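You operate a simulated robot arm through the tools that you are given. There is no shell and no other tool. Be economical: measure what you need, move in short steps, check, and stop when the job is done.

The job below is to be done with a simulated robot arm. You get a single attempt, and the scene is never put back.

TASK
Put one of the hex bolts from the top of the shelf cart on the gold brass washer.
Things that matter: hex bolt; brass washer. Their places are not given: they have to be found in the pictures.

Only the result counts: the job must be done as asked and must still hold three seconds after the hand-in. Knocking over, shifting, dropping, spilling or breaking anything else fails it.

THE ROBOT
A 7-joint arm with a two-finger parallel gripper, fixed in place. Base frame: the origin is at the foot of the arm, x ahead of it, y to its left, z up; the work surface is at about z = 0. Readings come in mm, degrees, newtons and seconds.
With the tool pointing down near the work surface it reaches from about 220 to 580 mm from the base axis. Its first joint turns from -66.0 to 66.0 degrees. Payload 2.5 kg.
The tool frame sits at the grasp point between the pads (the TCP): z along the fingers, y along the line on which they close. The tips reach 23 mm beyond it. The gripper opens to 94 mm. The fingers are 38 mm wide and 10 mm thick; the gripper's body (54 by 96 mm) begins 39 mm behind the TCP.
Orientation is that of the tool frame in the base frame, as a unit quaternion [w, x, y, z]. With the fingers straight down and closing along the base's y, the tool's x points along the base's -x, its y along +y and its z along -z.

THE INTERFACE
- The arm moves only by the tool arm_command. Its argument "rows" is a list of rows, each an object (a shift or turn left out is 0, a gripper value left out holds the last) with "gripper": the gripper command, from -1 (fully open) to 1 (shut), values between in proportion; "slide": the shift along the base's x, y, z in mm, a list of three; "yaw": the turn about the base's z in degrees. In form: [{"gripper": gripper, "slide": [x, y, z], "yaw": yaw}, ...]. A call has 1 to 20 rows; each row is the pose to reach, as a shift and turn from the pose commanded when the call began. A row lasts 0.2 s, in which the tool goes at most 50 mm and 8.6 degrees; a call with a longer step from one row to the next is refused whole, and so is a gripper value outside its range. Where a pose cannot be reached the arm comes as near as it can. A force on the tool above 40 N (or 10 N above the force at the start of the call, whichever is more), or a blocked arm, ends the call early, and 0.2 s more pass. Each finger travels about 108 mm/s and halts on what it meets, pressing with about 42 N; the grip force reading is that of the motor and also rises with nothing between the fingers. The clock runs only during rows and for 0.2 s after the last one: add rows that repeat a pose to give the fingers time. The reply holds the time, the measured pose of the TCP, the force on the tool along the base axes, the opening and the grip force, in the units named above and with some noise, and new pictures: "pictures" is both (left out), scene, wrist or none.
- Cameras (640 x 400 px; columns grow to the right, rows downward): "scene" is fixed at [137.7, -451.4, 517.5]; the picture's right is [0.41, -0.91, 0.00], its down [-0.74, -0.33, -0.59] and it looks along [0.53, 0.24, -0.81] (base axes); focal length 237 px, centre (320, 200). "wrist" rides on the gripper at [-39, 0, -44] in the tool frame; the picture's right is [0.00, -1.00, 0.00], its down [0.97, 0.00, -0.24] and it looks along [0.24, 0.00, 0.97] (tool axes); focal length 218 px, centre (320, 200).
- pixel_to_xyz(camera, pixels): for up to 12 pixels [column, row] of the newest picture of that camera ("zoom" is the newest enlarged one), the place [x, y, z] in the base frame of the surface seen there, good to about 2 mm. The clock stands still meanwhile.
- enlarge(camera, box): a new picture of the part [left, top, right, bottom] of that camera's present view, enlarged. The clock stands still meanwhile.
- hand_in(): hands the job in; it is judged then, once.

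Keep the steps short. Do not move on a guess: measure, check each grasp and each placing, and mend mistakes. In all there are 60 turns and 120 pictures (those below and enlarged ones count). Leave the gripper open and the arm clear of the work at the hand-in unless told otherwise, and finish with a single line.

The tools are called after ">>>" as name(argument=value, ...) on one line, values as JSON. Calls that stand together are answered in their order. arm_command: Moves the arm, as the interface text tells. Its arguments: {"type":"object","properties":{"rows":{"type":"array"},"pictures":{"type":"string","enum":["both","scene","wrist","none"]}},"required":["rows"]} The other tools are called the same way: pixel_to_xyz (camera, pixels) gives the place of the surface under pixels of a picture; enlarge (camera, box) takes an enlarged picture of a part of a camera's view; hand_in () hands the job in.

At the start:

```text
clock: 0.0
tcp_pos: [275.1, -292.6, 319.0]
tcp_rot: [0.0, 0.0, 1.0, 0.0]
contact_force: [-0.6, 0.0, 0.7]
finger_gap: 94.0
grasp_force: 0.0
```

scene: 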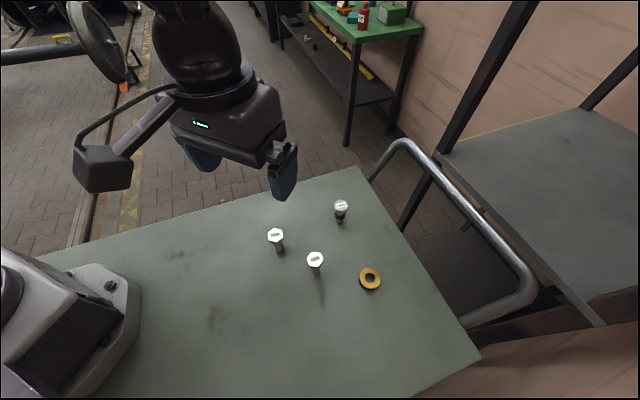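
wrist: 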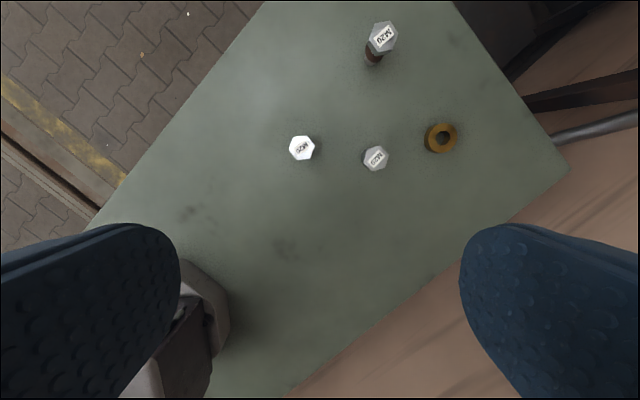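

I see three upright hex bolts and a brass washer on the grey-green top. I'll enlarge both views and measure their places.

>>> enlarge(camera="scene", box=[240, 180, 420, 310])

>>> pixel_to_xyz(camera="wrist", pixels=[[302, 148], [375, 158], [383, 37], [373, 58], [428, 138], [455, 138], [441, 126], [441, 150], [442, 138], [340, 180]])

>>> pixel_to_xyz(camera="scene", pixels=[[275, 235], [280, 250], [315, 259], [318, 272], [341, 205], [340, 219], [360, 280], [380, 280], [370, 270], [370, 289], [370, 279], [300, 300]])

```text
3.08 times, centred on (330, 245) of scene
```

zoom: 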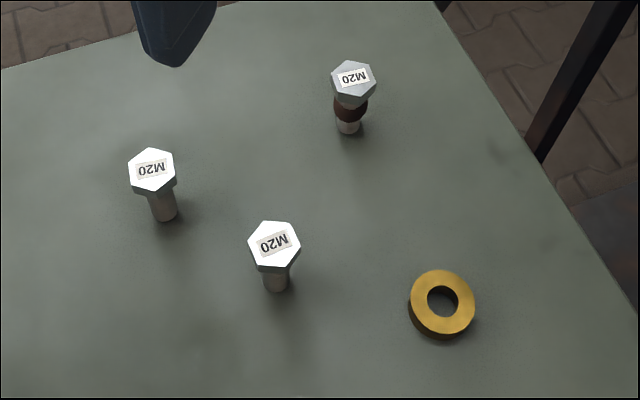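

```text
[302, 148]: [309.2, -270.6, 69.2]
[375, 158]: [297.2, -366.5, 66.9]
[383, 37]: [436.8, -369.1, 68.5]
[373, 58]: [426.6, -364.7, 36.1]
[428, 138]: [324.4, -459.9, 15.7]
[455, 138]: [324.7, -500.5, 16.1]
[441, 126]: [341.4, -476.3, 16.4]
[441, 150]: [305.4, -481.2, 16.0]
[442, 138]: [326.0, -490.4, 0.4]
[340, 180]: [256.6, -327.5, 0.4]
```

```text
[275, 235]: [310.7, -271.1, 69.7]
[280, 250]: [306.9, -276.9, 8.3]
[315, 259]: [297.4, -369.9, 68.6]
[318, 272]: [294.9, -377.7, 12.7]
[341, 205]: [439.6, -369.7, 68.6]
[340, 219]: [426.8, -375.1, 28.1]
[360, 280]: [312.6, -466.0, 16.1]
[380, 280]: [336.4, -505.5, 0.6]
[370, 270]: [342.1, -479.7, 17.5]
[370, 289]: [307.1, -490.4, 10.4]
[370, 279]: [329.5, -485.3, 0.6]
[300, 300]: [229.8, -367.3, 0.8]
```

Bolts are about 69 mm tall with heads up; the washer is centred near (323, -480) and 16 mm high. Next I'll measure the shank and washer hole sizes closely.

>>> enlarge(camera="wrist", box=[410, 118, 474, 158])

>>> enlarge(camera="scene", box=[260, 220, 340, 280])

>>> enlarge(camera="scene", box=[310, 190, 374, 230])

>>> enlarge(camera="scene", box=[338, 260, 402, 300])

```text
10.00 times, centred on (442, 138) of wrist
```

zoom: 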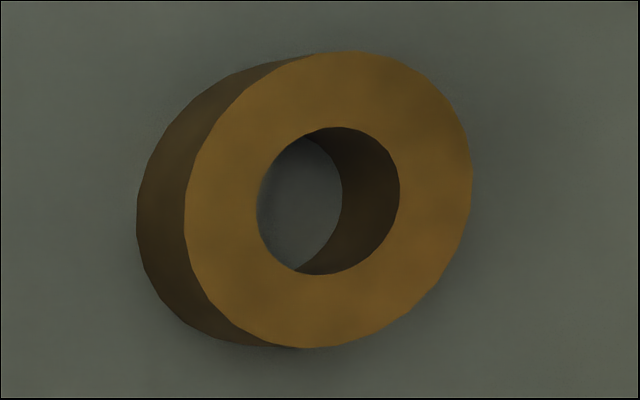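

```text
6.67 times, centred on (300, 250) of scene
```

zoom: 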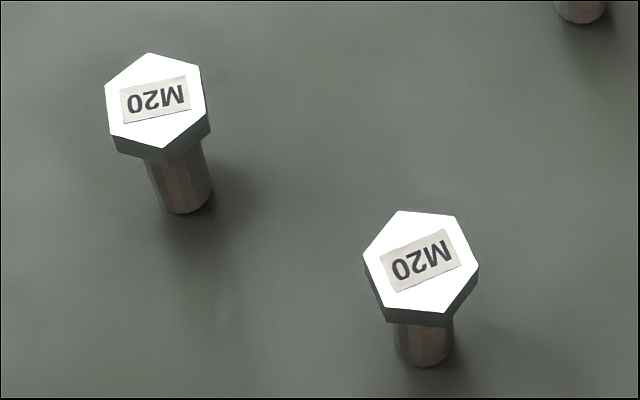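

```text
10.00 times, centred on (342, 210) of scene
```

zoom: 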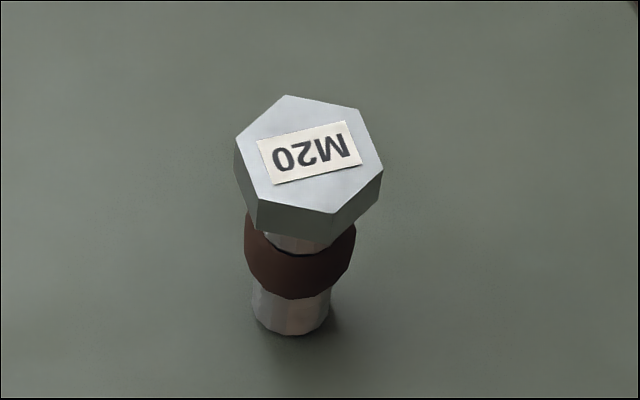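

```text
10.00 times, centred on (370, 280) of scene
```

zoom: 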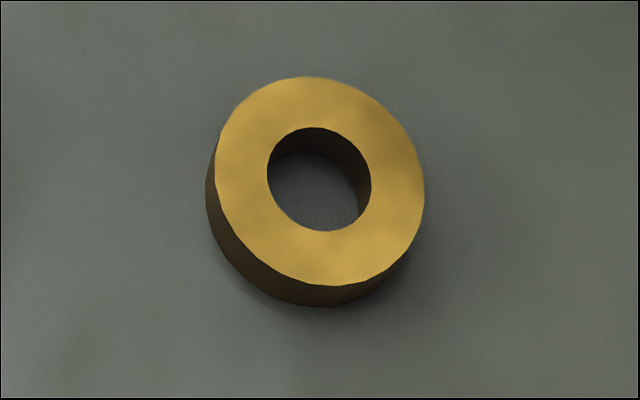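

The far bolt carries a brown collar, so I'll use a plain one. Now I'll measure the washer rims on this zoom (hole about columns 267–371, rows 127–231).

>>> pixel_to_xyz(camera="zoom", pixels=[[218, 165], [421, 205], [300, 79], [335, 283], [264, 185], [374, 185], [311, 124], [325, 234], [242, 120], [395, 240], [320, 200]])

>>> enlarge(camera="scene", box=[284, 245, 348, 285])

```text
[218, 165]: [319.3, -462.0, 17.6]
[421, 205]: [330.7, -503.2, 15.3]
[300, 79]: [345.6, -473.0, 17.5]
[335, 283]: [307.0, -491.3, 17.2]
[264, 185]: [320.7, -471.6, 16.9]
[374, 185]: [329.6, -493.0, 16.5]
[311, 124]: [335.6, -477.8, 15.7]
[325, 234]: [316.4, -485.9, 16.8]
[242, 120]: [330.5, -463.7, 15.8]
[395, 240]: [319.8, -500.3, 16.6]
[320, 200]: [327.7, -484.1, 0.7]
```

```text
10.00 times, centred on (316, 265) of scene
```

zoom: 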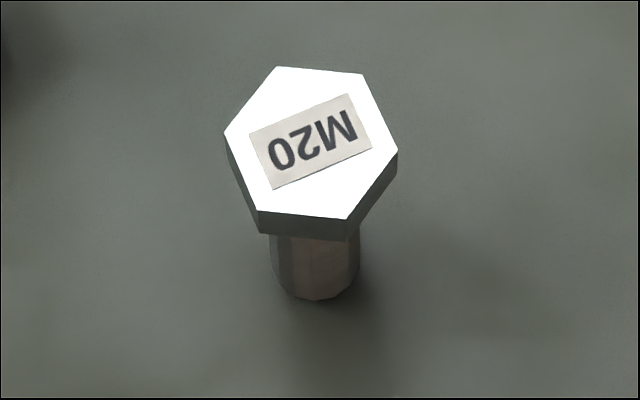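

Washer: centre ≈ (326, -482), outside ≈ 43, hole ≈ 21.5 mm; shank ≈ 17 mm, so a centred bolt would drop through onto the table. I plan to stand it on the ring itself, about 13 mm off centre on the arm's side. Now I'll measure the head of the near bolt: corners at (277,67), (362,74), (397,152), (347,219), (258,213), (224,137).

>>> pixel_to_xyz(camera="zoom", pixels=[[279, 70], [360, 77], [394, 152], [345, 216], [261, 209], [228, 138], [311, 144], [272, 270], [356, 270], [316, 296], [310, 232]])

```text
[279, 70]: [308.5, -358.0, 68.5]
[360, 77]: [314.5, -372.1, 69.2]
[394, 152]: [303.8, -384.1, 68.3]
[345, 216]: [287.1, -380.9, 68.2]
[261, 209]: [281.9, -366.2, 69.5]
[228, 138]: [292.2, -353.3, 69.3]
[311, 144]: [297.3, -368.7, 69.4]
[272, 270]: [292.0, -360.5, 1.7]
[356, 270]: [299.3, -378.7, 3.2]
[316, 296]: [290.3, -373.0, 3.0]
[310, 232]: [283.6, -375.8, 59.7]
```

Head centre (298, -369), top z 69, flats face about 79°. I'll turn -10.9° and move above this bolt at z≈160, with the gap about 60 mm.

>>> arm_command(rows=[{"gripper": -0.28, "slide": [5, -15, -30], "yaw": -4}, {"slide": [10, -35, -65], "yaw": -8}, {"slide": [17, -55, -100], "yaw": -10.9}, {"slide": [21, -70, -130], "yaw": -10.9}, {"slide": [22.9, -76.5, -159], "yaw": -10.9}, {"slide": [22.9, -76.5, -159], "yaw": -10.9}])

```text
clock: 1.4
tcp_pos: [298.0, -370.1, 159.3]
tcp_rot: [-0.001, 0.095, 0.995, 0.0]
contact_force: [0.0, 0.6, -0.7]
finger_gap: 60.0
grasp_force: 0.0
```

scene: 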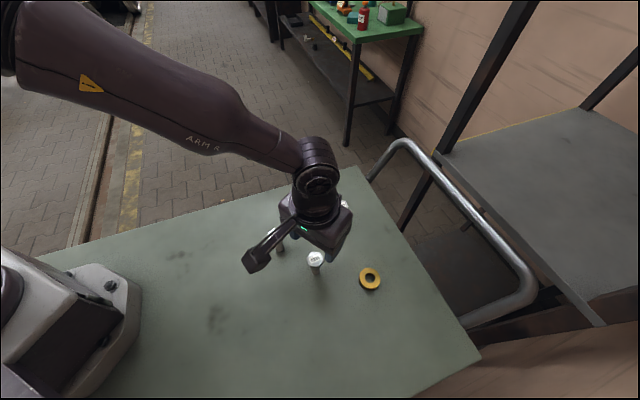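
wrist: 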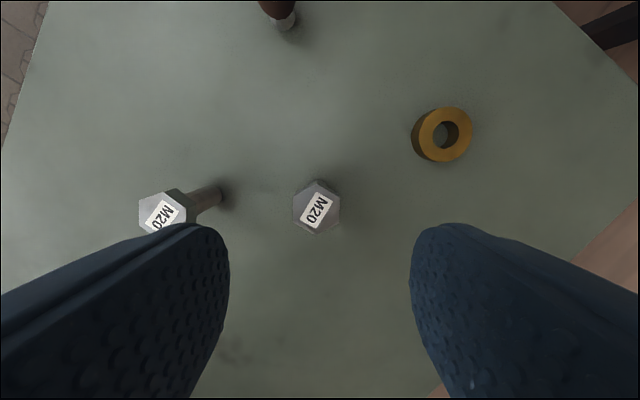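

The head (316,207) lies between the fingers with its flats facing them. I'll recheck the head centre and the washer rims from here.

>>> pixel_to_xyz(camera="wrist", pixels=[[316, 207], [294, 207], [338, 207], [421, 134], [471, 134], [446, 109], [446, 160], [431, 135], [460, 135], [446, 119], [446, 150]])

>>> enlarge(camera="wrist", box=[402, 98, 482, 148])

```text
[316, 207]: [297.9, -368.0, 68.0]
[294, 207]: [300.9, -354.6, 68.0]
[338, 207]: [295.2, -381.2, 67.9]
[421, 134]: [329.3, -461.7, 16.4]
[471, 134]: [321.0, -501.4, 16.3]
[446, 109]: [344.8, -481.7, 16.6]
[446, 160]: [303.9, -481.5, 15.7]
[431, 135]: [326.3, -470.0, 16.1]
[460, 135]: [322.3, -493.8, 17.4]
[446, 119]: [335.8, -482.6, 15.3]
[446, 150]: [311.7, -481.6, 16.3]
```

```text
8.00 times, centred on (442, 123) of wrist
```

zoom: 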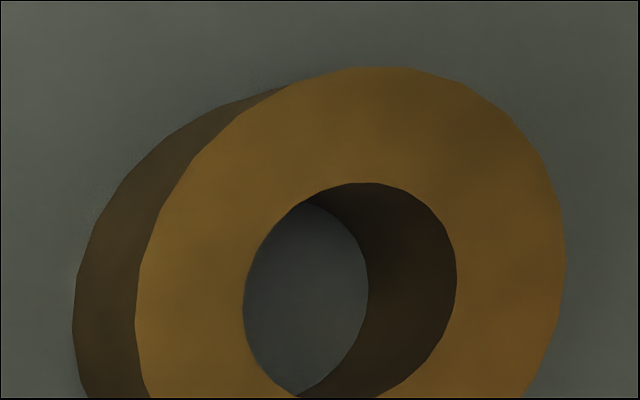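

Washer centre confirmed at ≈ (325, -482), head at (298, -368). I'll descend so the TCP is at z≈62, at head height, with the fingers still open.

>>> arm_command(rows=[{"slide": [0, 1.2, -35]}, {"slide": [0, 1.2, -65]}, {"slide": [0, 1.2, -85]}, {"slide": [0, 1.2, -97]}, {"slide": [0, 1.2, -97]}])

```text
clock: 2.6
tcp_pos: [298.1, -369.3, 65.1]
tcp_rot: [0.001, 0.095, 0.995, 0.0]
contact_force: [0.2, -0.1, 0.5]
finger_gap: 60.2
grasp_force: 0.1
```

scene: 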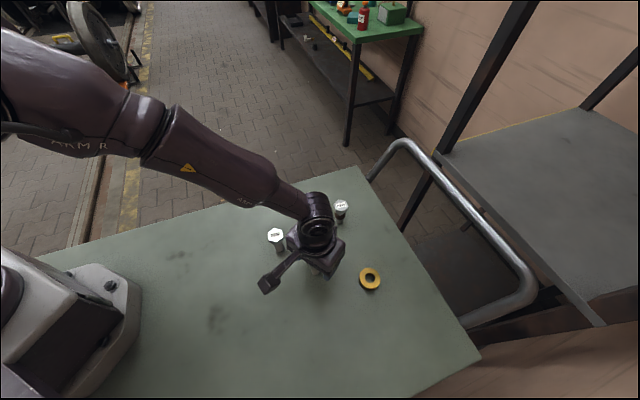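
wrist: 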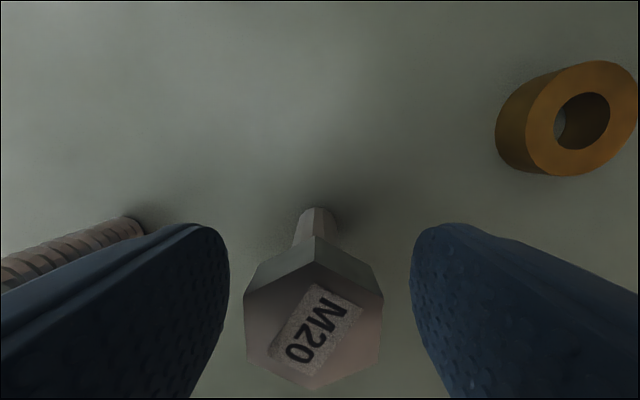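

The head centre (column ≈313) is about 1 mm to the +y side. I'll shift 1.2 mm, go down 2 mm and close on the flats.

>>> arm_command(rows=[{"slide": [0, 1.2, -2]}, {"slide": [0, 1.2, -2], "gripper": 0.2}, {"slide": [0, 1.2, -2], "gripper": 0.6}, {"slide": [0, 1.2, -2], "gripper": 0.6}, {"slide": [0, 1.2, -2], "gripper": 0.6}])

```text
clock: 3.8
tcp_pos: [299.9, -367.5, 62.0]
tcp_rot: [-0.001, 0.095, 0.995, 0.0]
contact_force: [0.8, 0.1, 0.3]
finger_gap: 29.6
grasp_force: 41.7
```

scene: 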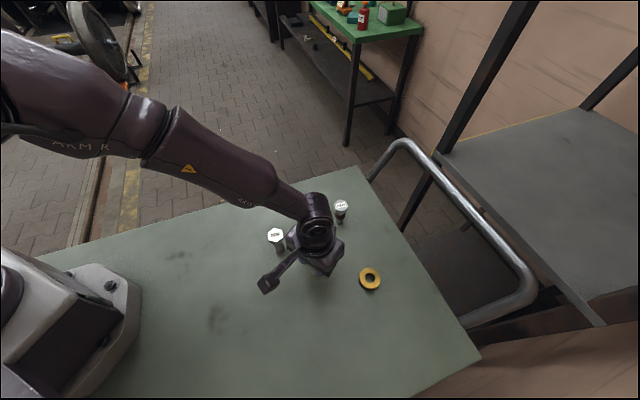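
wrist: 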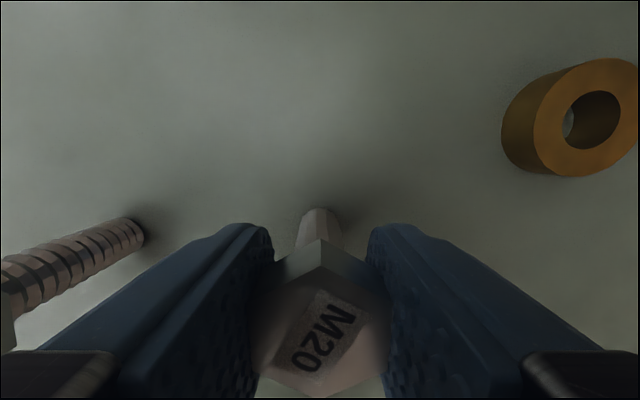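

Gripped on flats: gap 29.6 mm, force 42 N. I'll lift straight up 50 mm and check.

>>> arm_command(rows=[{"slide": [0, 0, 10]}, {"slide": [0, 0, 30]}, {"slide": [0, 0, 50]}, {"slide": [0, 0, 50]}])

```text
clock: 4.8
tcp_pos: [297.3, -366.5, 112.8]
tcp_rot: [-0.001, 0.095, 0.995, 0.0]
contact_force: [-0.5, 0.2, -2.5]
finger_gap: 29.6
grasp_force: 42.4
```

scene: 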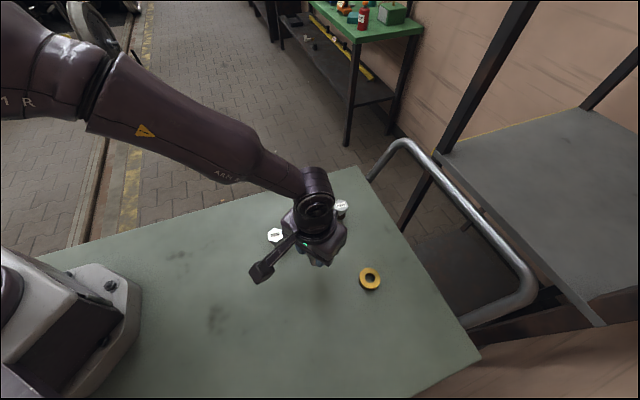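
wrist: 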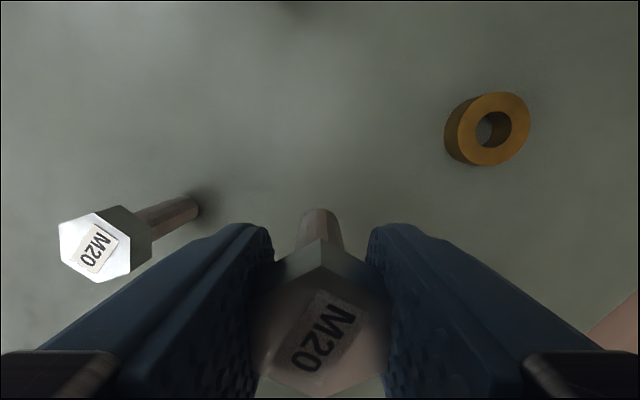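

The bolt is held upright (load 2.5 N, gap unchanged). I'll carry it level over the ring's near side, target axis (318, -471).

>>> arm_command(rows=[{"slide": [4, -20, 0]}, {"slide": [9, -48, 0]}, {"slide": [14, -76, 0]}, {"slide": [18, -96, 0]}, {"slide": [20, -104, 0]}, {"slide": [20, -104, 0]}, {"slide": [20, -104, 0]}])

```text
clock: 6.4
tcp_pos: [317.5, -473.0, 112.2]
tcp_rot: [0.0, 0.094, 0.996, 0.0]
contact_force: [-0.7, -0.2, -1.9]
finger_gap: 29.4
grasp_force: 42.3
```

scene: 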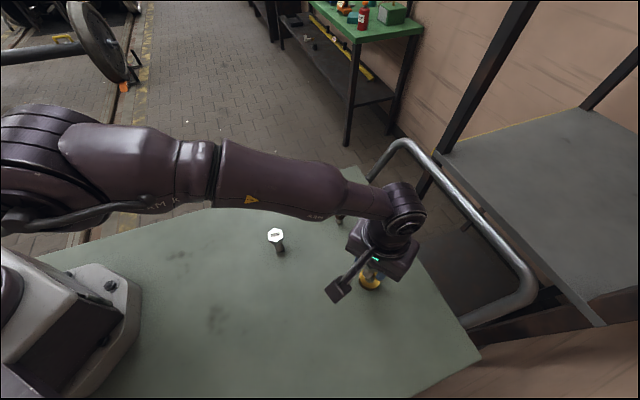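
wrist: 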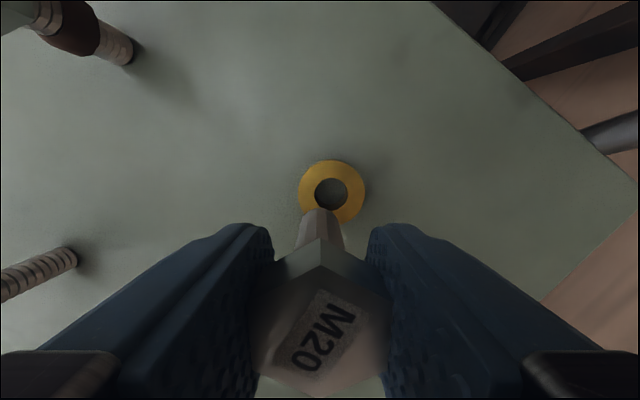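

I'll enlarge both views to check the shank end against the ring.

>>> enlarge(camera="wrist", box=[272, 150, 384, 220])

>>> enlarge(camera="scene", box=[338, 255, 402, 295])

>>> pixel_to_xyz(camera="wrist", pixels=[[301, 190], [363, 190], [332, 162], [332, 221], [316, 192], [346, 192], [331, 179], [311, 215], [331, 215], [321, 225]])

```text
5.71 times, centred on (328, 185) of wrist
```

zoom: 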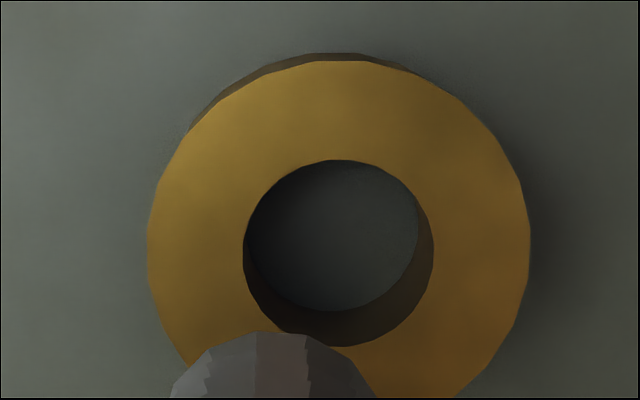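

```text
10.00 times, centred on (370, 275) of scene
```

zoom: 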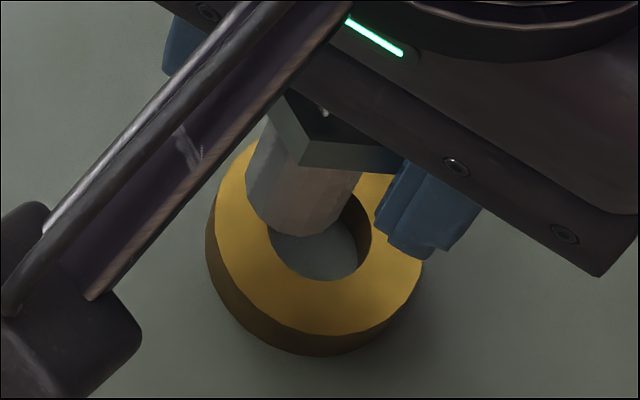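

```text
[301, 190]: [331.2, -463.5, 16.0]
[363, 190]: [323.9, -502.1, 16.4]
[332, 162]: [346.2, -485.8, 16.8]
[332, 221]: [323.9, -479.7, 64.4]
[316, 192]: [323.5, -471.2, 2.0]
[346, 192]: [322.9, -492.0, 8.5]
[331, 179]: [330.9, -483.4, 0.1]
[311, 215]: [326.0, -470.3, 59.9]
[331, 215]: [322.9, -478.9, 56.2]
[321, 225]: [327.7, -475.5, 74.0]
```

The axis is ≈ (318, -473), against the ring centre (325.5, -482), so about 12 mm off centre as wanted. I'll lower 28 mm, to just above the ring, and look again.

>>> arm_command(rows=[{"slide": [0, 0, -12]}, {"slide": [0, 0, -22]}, {"slide": [0, 0, -28]}, {"slide": [0, 0, -28]}, {"slide": [0, 0, -28]}])

>>> enlarge(camera="wrist", box=[256, 130, 384, 250])

>>> enlarge(camera="scene", box=[338, 255, 402, 295])

```text
clock: 7.6
tcp_pos: [317.8, -471.5, 82.8]
tcp_rot: [0.0, 0.094, 0.996, 0.0]
contact_force: [0.1, -0.4, -1.9]
finger_gap: 29.7
grasp_force: 41.7
```

scene: 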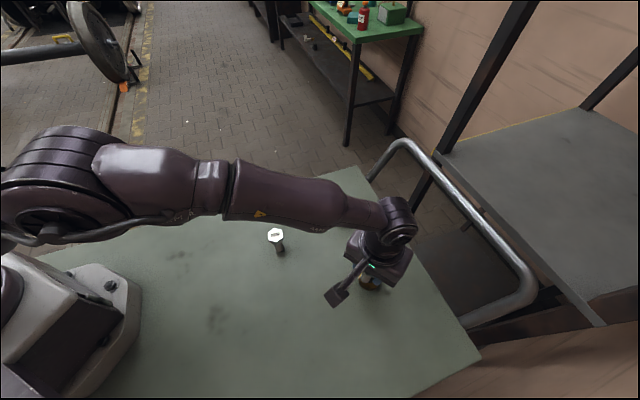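
wrist: 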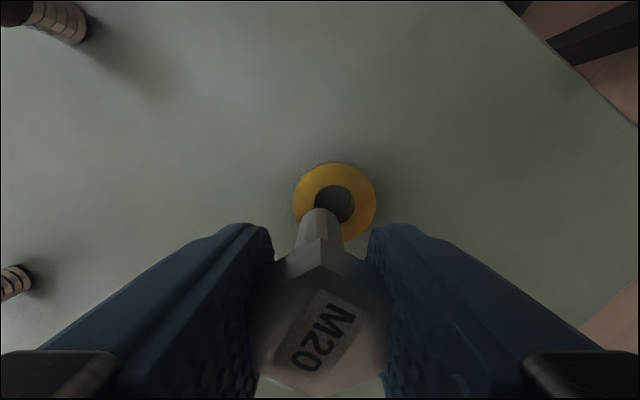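

```text
3.33 times, centred on (320, 190) of wrist
```

zoom: 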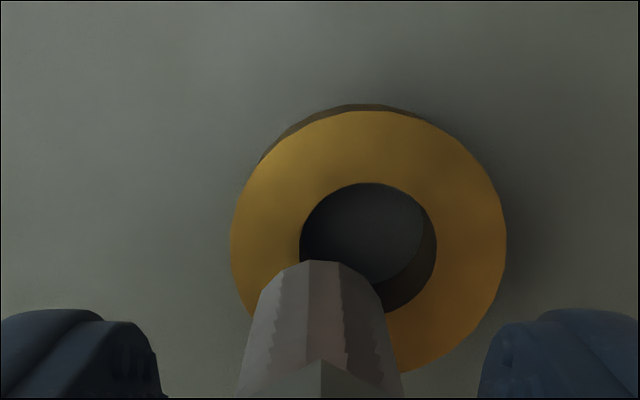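

```text
10.00 times, centred on (370, 275) of scene
```

zoom: 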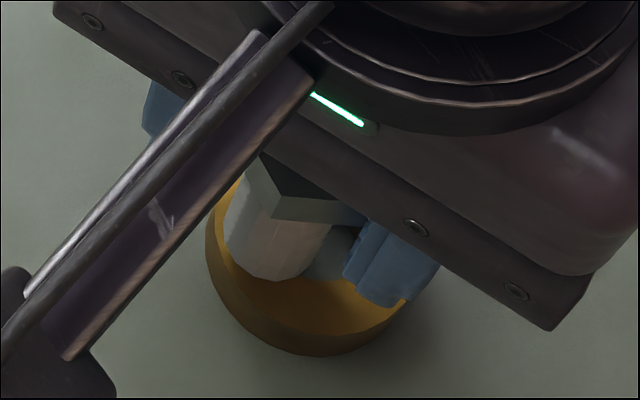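

The shank end overlaps the near-side ring well, about 13–14 mm off centre. I'll nudge 1 mm toward centre and lower in small steps, watching the force.

>>> arm_command(rows=[{"slide": [0.6, -0.8, -1]}, {"slide": [0.6, -0.8, -3]}, {"slide": [0.6, -0.8, -4]}, {"slide": [0.6, -0.8, -4]}], pictures="none")

```text
clock: 8.6
tcp_pos: [318.2, -471.9, 80.0]
tcp_rot: [0.0, 0.094, 0.996, 0.0]
contact_force: [-0.3, 0.2, -1.6]
finger_gap: 29.6
grasp_force: 42.3
```

>>> arm_command(rows=[{"slide": [0, 0, -0.5]}, {"slide": [0, 0, -1]}, {"slide": [0, 0, -1]}, {"slide": [0, 0, -1]}], pictures="none")

```text
clock: 9.6
tcp_pos: [318.7, -471.7, 76.9]
tcp_rot: [0.0, 0.095, 0.995, 0.001]
contact_force: [0.7, -0.4, -0.6]
finger_gap: 29.6
grasp_force: 42.2
```

No contact force yet (commanded z 78). I'll go down in half-millimetre steps.

>>> arm_command(rows=[{"slide": [0, 0, -0.3]}, {"slide": [0, 0, -0.6]}, {"slide": [0, 0, -0.6]}, {"slide": [0, 0, -0.6]}], pictures="none")

```text
clock: 10.6
tcp_pos: [318.9, -471.7, 78.8]
tcp_rot: [0.0, 0.095, 0.996, 0.0]
contact_force: [-2.1, -0.2, 2.9]
finger_gap: 29.4
grasp_force: 41.9
```

The force turned to +2.9 N, so the bolt touches the ring. I'll check by picture before release.

>>> arm_command(rows=[{"slide": [0, 0, -0.2]}, {"slide": [0, 0, -0.2]}])

>>> enlarge(camera="wrist", box=[256, 150, 384, 250])

>>> enlarge(camera="scene", box=[338, 255, 402, 295])

```text
clock: 11.2
tcp_pos: [317.2, -471.7, 77.7]
tcp_rot: [0.0, 0.094, 0.996, 0.0]
contact_force: [-2.4, 2.6, 8.9]
finger_gap: 29.8
grasp_force: 41.8
```

scene: 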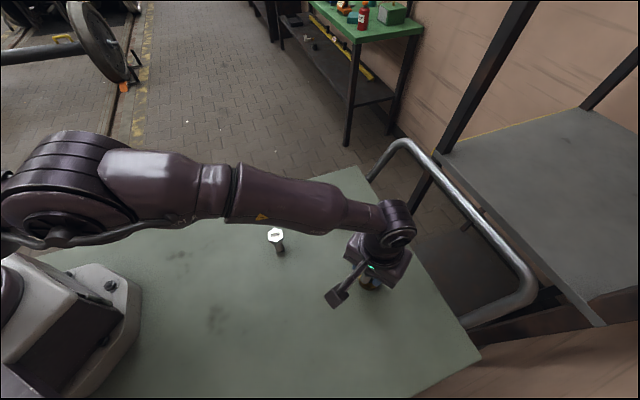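
wrist: 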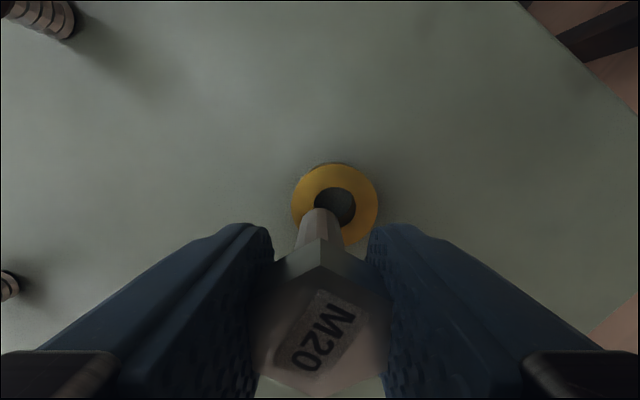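

```text
4.00 times, centred on (320, 200) of wrist
```

zoom: 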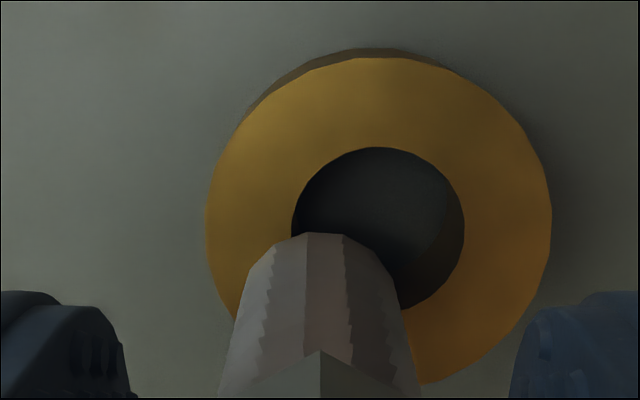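

```text
10.00 times, centred on (370, 275) of scene
```

zoom: 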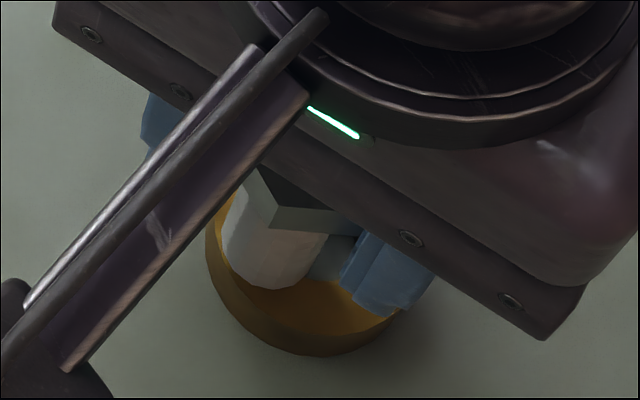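

Contact is 8.9 N and the shank end sits about 12.5 mm off the ring's centre, as planned. I'll ease up 0.3 mm, then open slowly.

>>> arm_command(rows=[{"slide": [0, 0, 0.3]}, {"slide": [0, 0, 0.3]}, {"slide": [0, 0, 0.3], "gripper": 0.3}, {"slide": [0, 0, 0.3], "gripper": 0.1}, {"slide": [0, 0, 0.3], "gripper": -0.28}, {"slide": [0, 0, 0.3], "gripper": -0.28}])

```text
clock: 12.6
tcp_pos: [318.1, -472.1, 78.8]
tcp_rot: [0.0, 0.095, 0.996, 0.0]
contact_force: [0.2, 0.3, -0.6]
finger_gap: 60.2
grasp_force: 0.0
```

scene: 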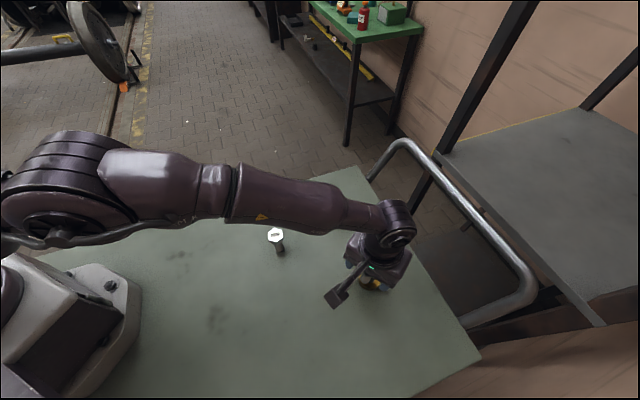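
wrist: 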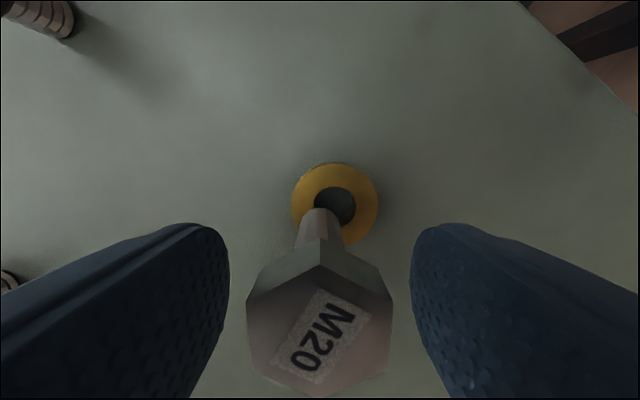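

The fingers are clear and the bolt stands upright on the ring. I'll rise straight up 150 mm, then back away toward the start and open fully.

>>> arm_command(rows=[{"slide": [0, 0, 15]}, {"slide": [0, 0, 45]}, {"slide": [0, 0, 85]}, {"slide": [0, 0, 125]}, {"slide": [0, 0, 150]}, {"slide": [-8, 30, 165]}, {"slide": [-20, 75, 170], "gripper": -1}, {"slide": [-30, 120, 175]}, {"slide": [-38, 160, 180]}, {"slide": [-43, 180, 180]}, {"slide": [-43, 180, 180]}])

>>> enlarge(camera="scene", box=[338, 255, 402, 295])

>>> pixel_to_xyz(camera="zoom", pixels=[[300, 150], [300, 130], [320, 160], [335, 270], [400, 240]])

```text
clock: 15.0
tcp_pos: [274.6, -291.2, 256.4]
tcp_rot: [0.0, 0.095, 0.995, 0.001]
contact_force: [-0.5, -0.3, 0.6]
finger_gap: 94.2
grasp_force: 0.1
```

scene: 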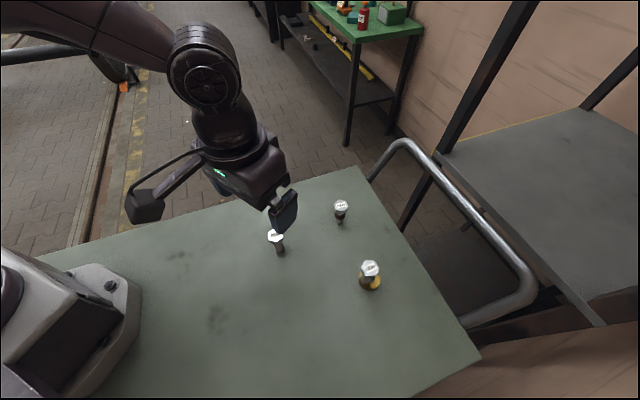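
wrist: 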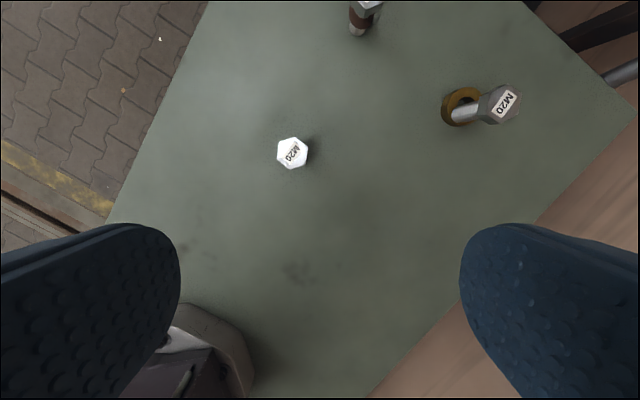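

```text
10.00 times, centred on (370, 275) of scene
```

zoom: 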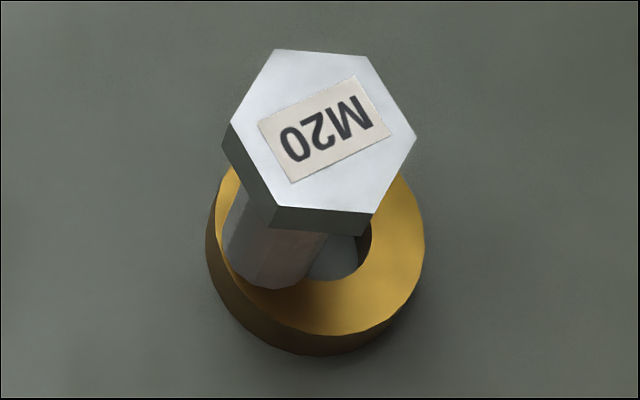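

```text
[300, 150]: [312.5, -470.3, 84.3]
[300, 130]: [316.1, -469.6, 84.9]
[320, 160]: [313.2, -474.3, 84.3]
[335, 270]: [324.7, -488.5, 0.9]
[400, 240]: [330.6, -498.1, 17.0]
```

The bolt head is level at z≈84.5 (68.5 + 16), so the bolt stands on the ring. The washer and the other bolts have not moved, and the arm is clear with the gripper open. Handing in.

>>> hand_in()

```text
The job is handed in.
```

One plain hex bolt now stands upright on the brass washer's ring, about 12 mm off centre because a centred bolt would have dropped through the hole; nothing else moved, and the job is handed in.
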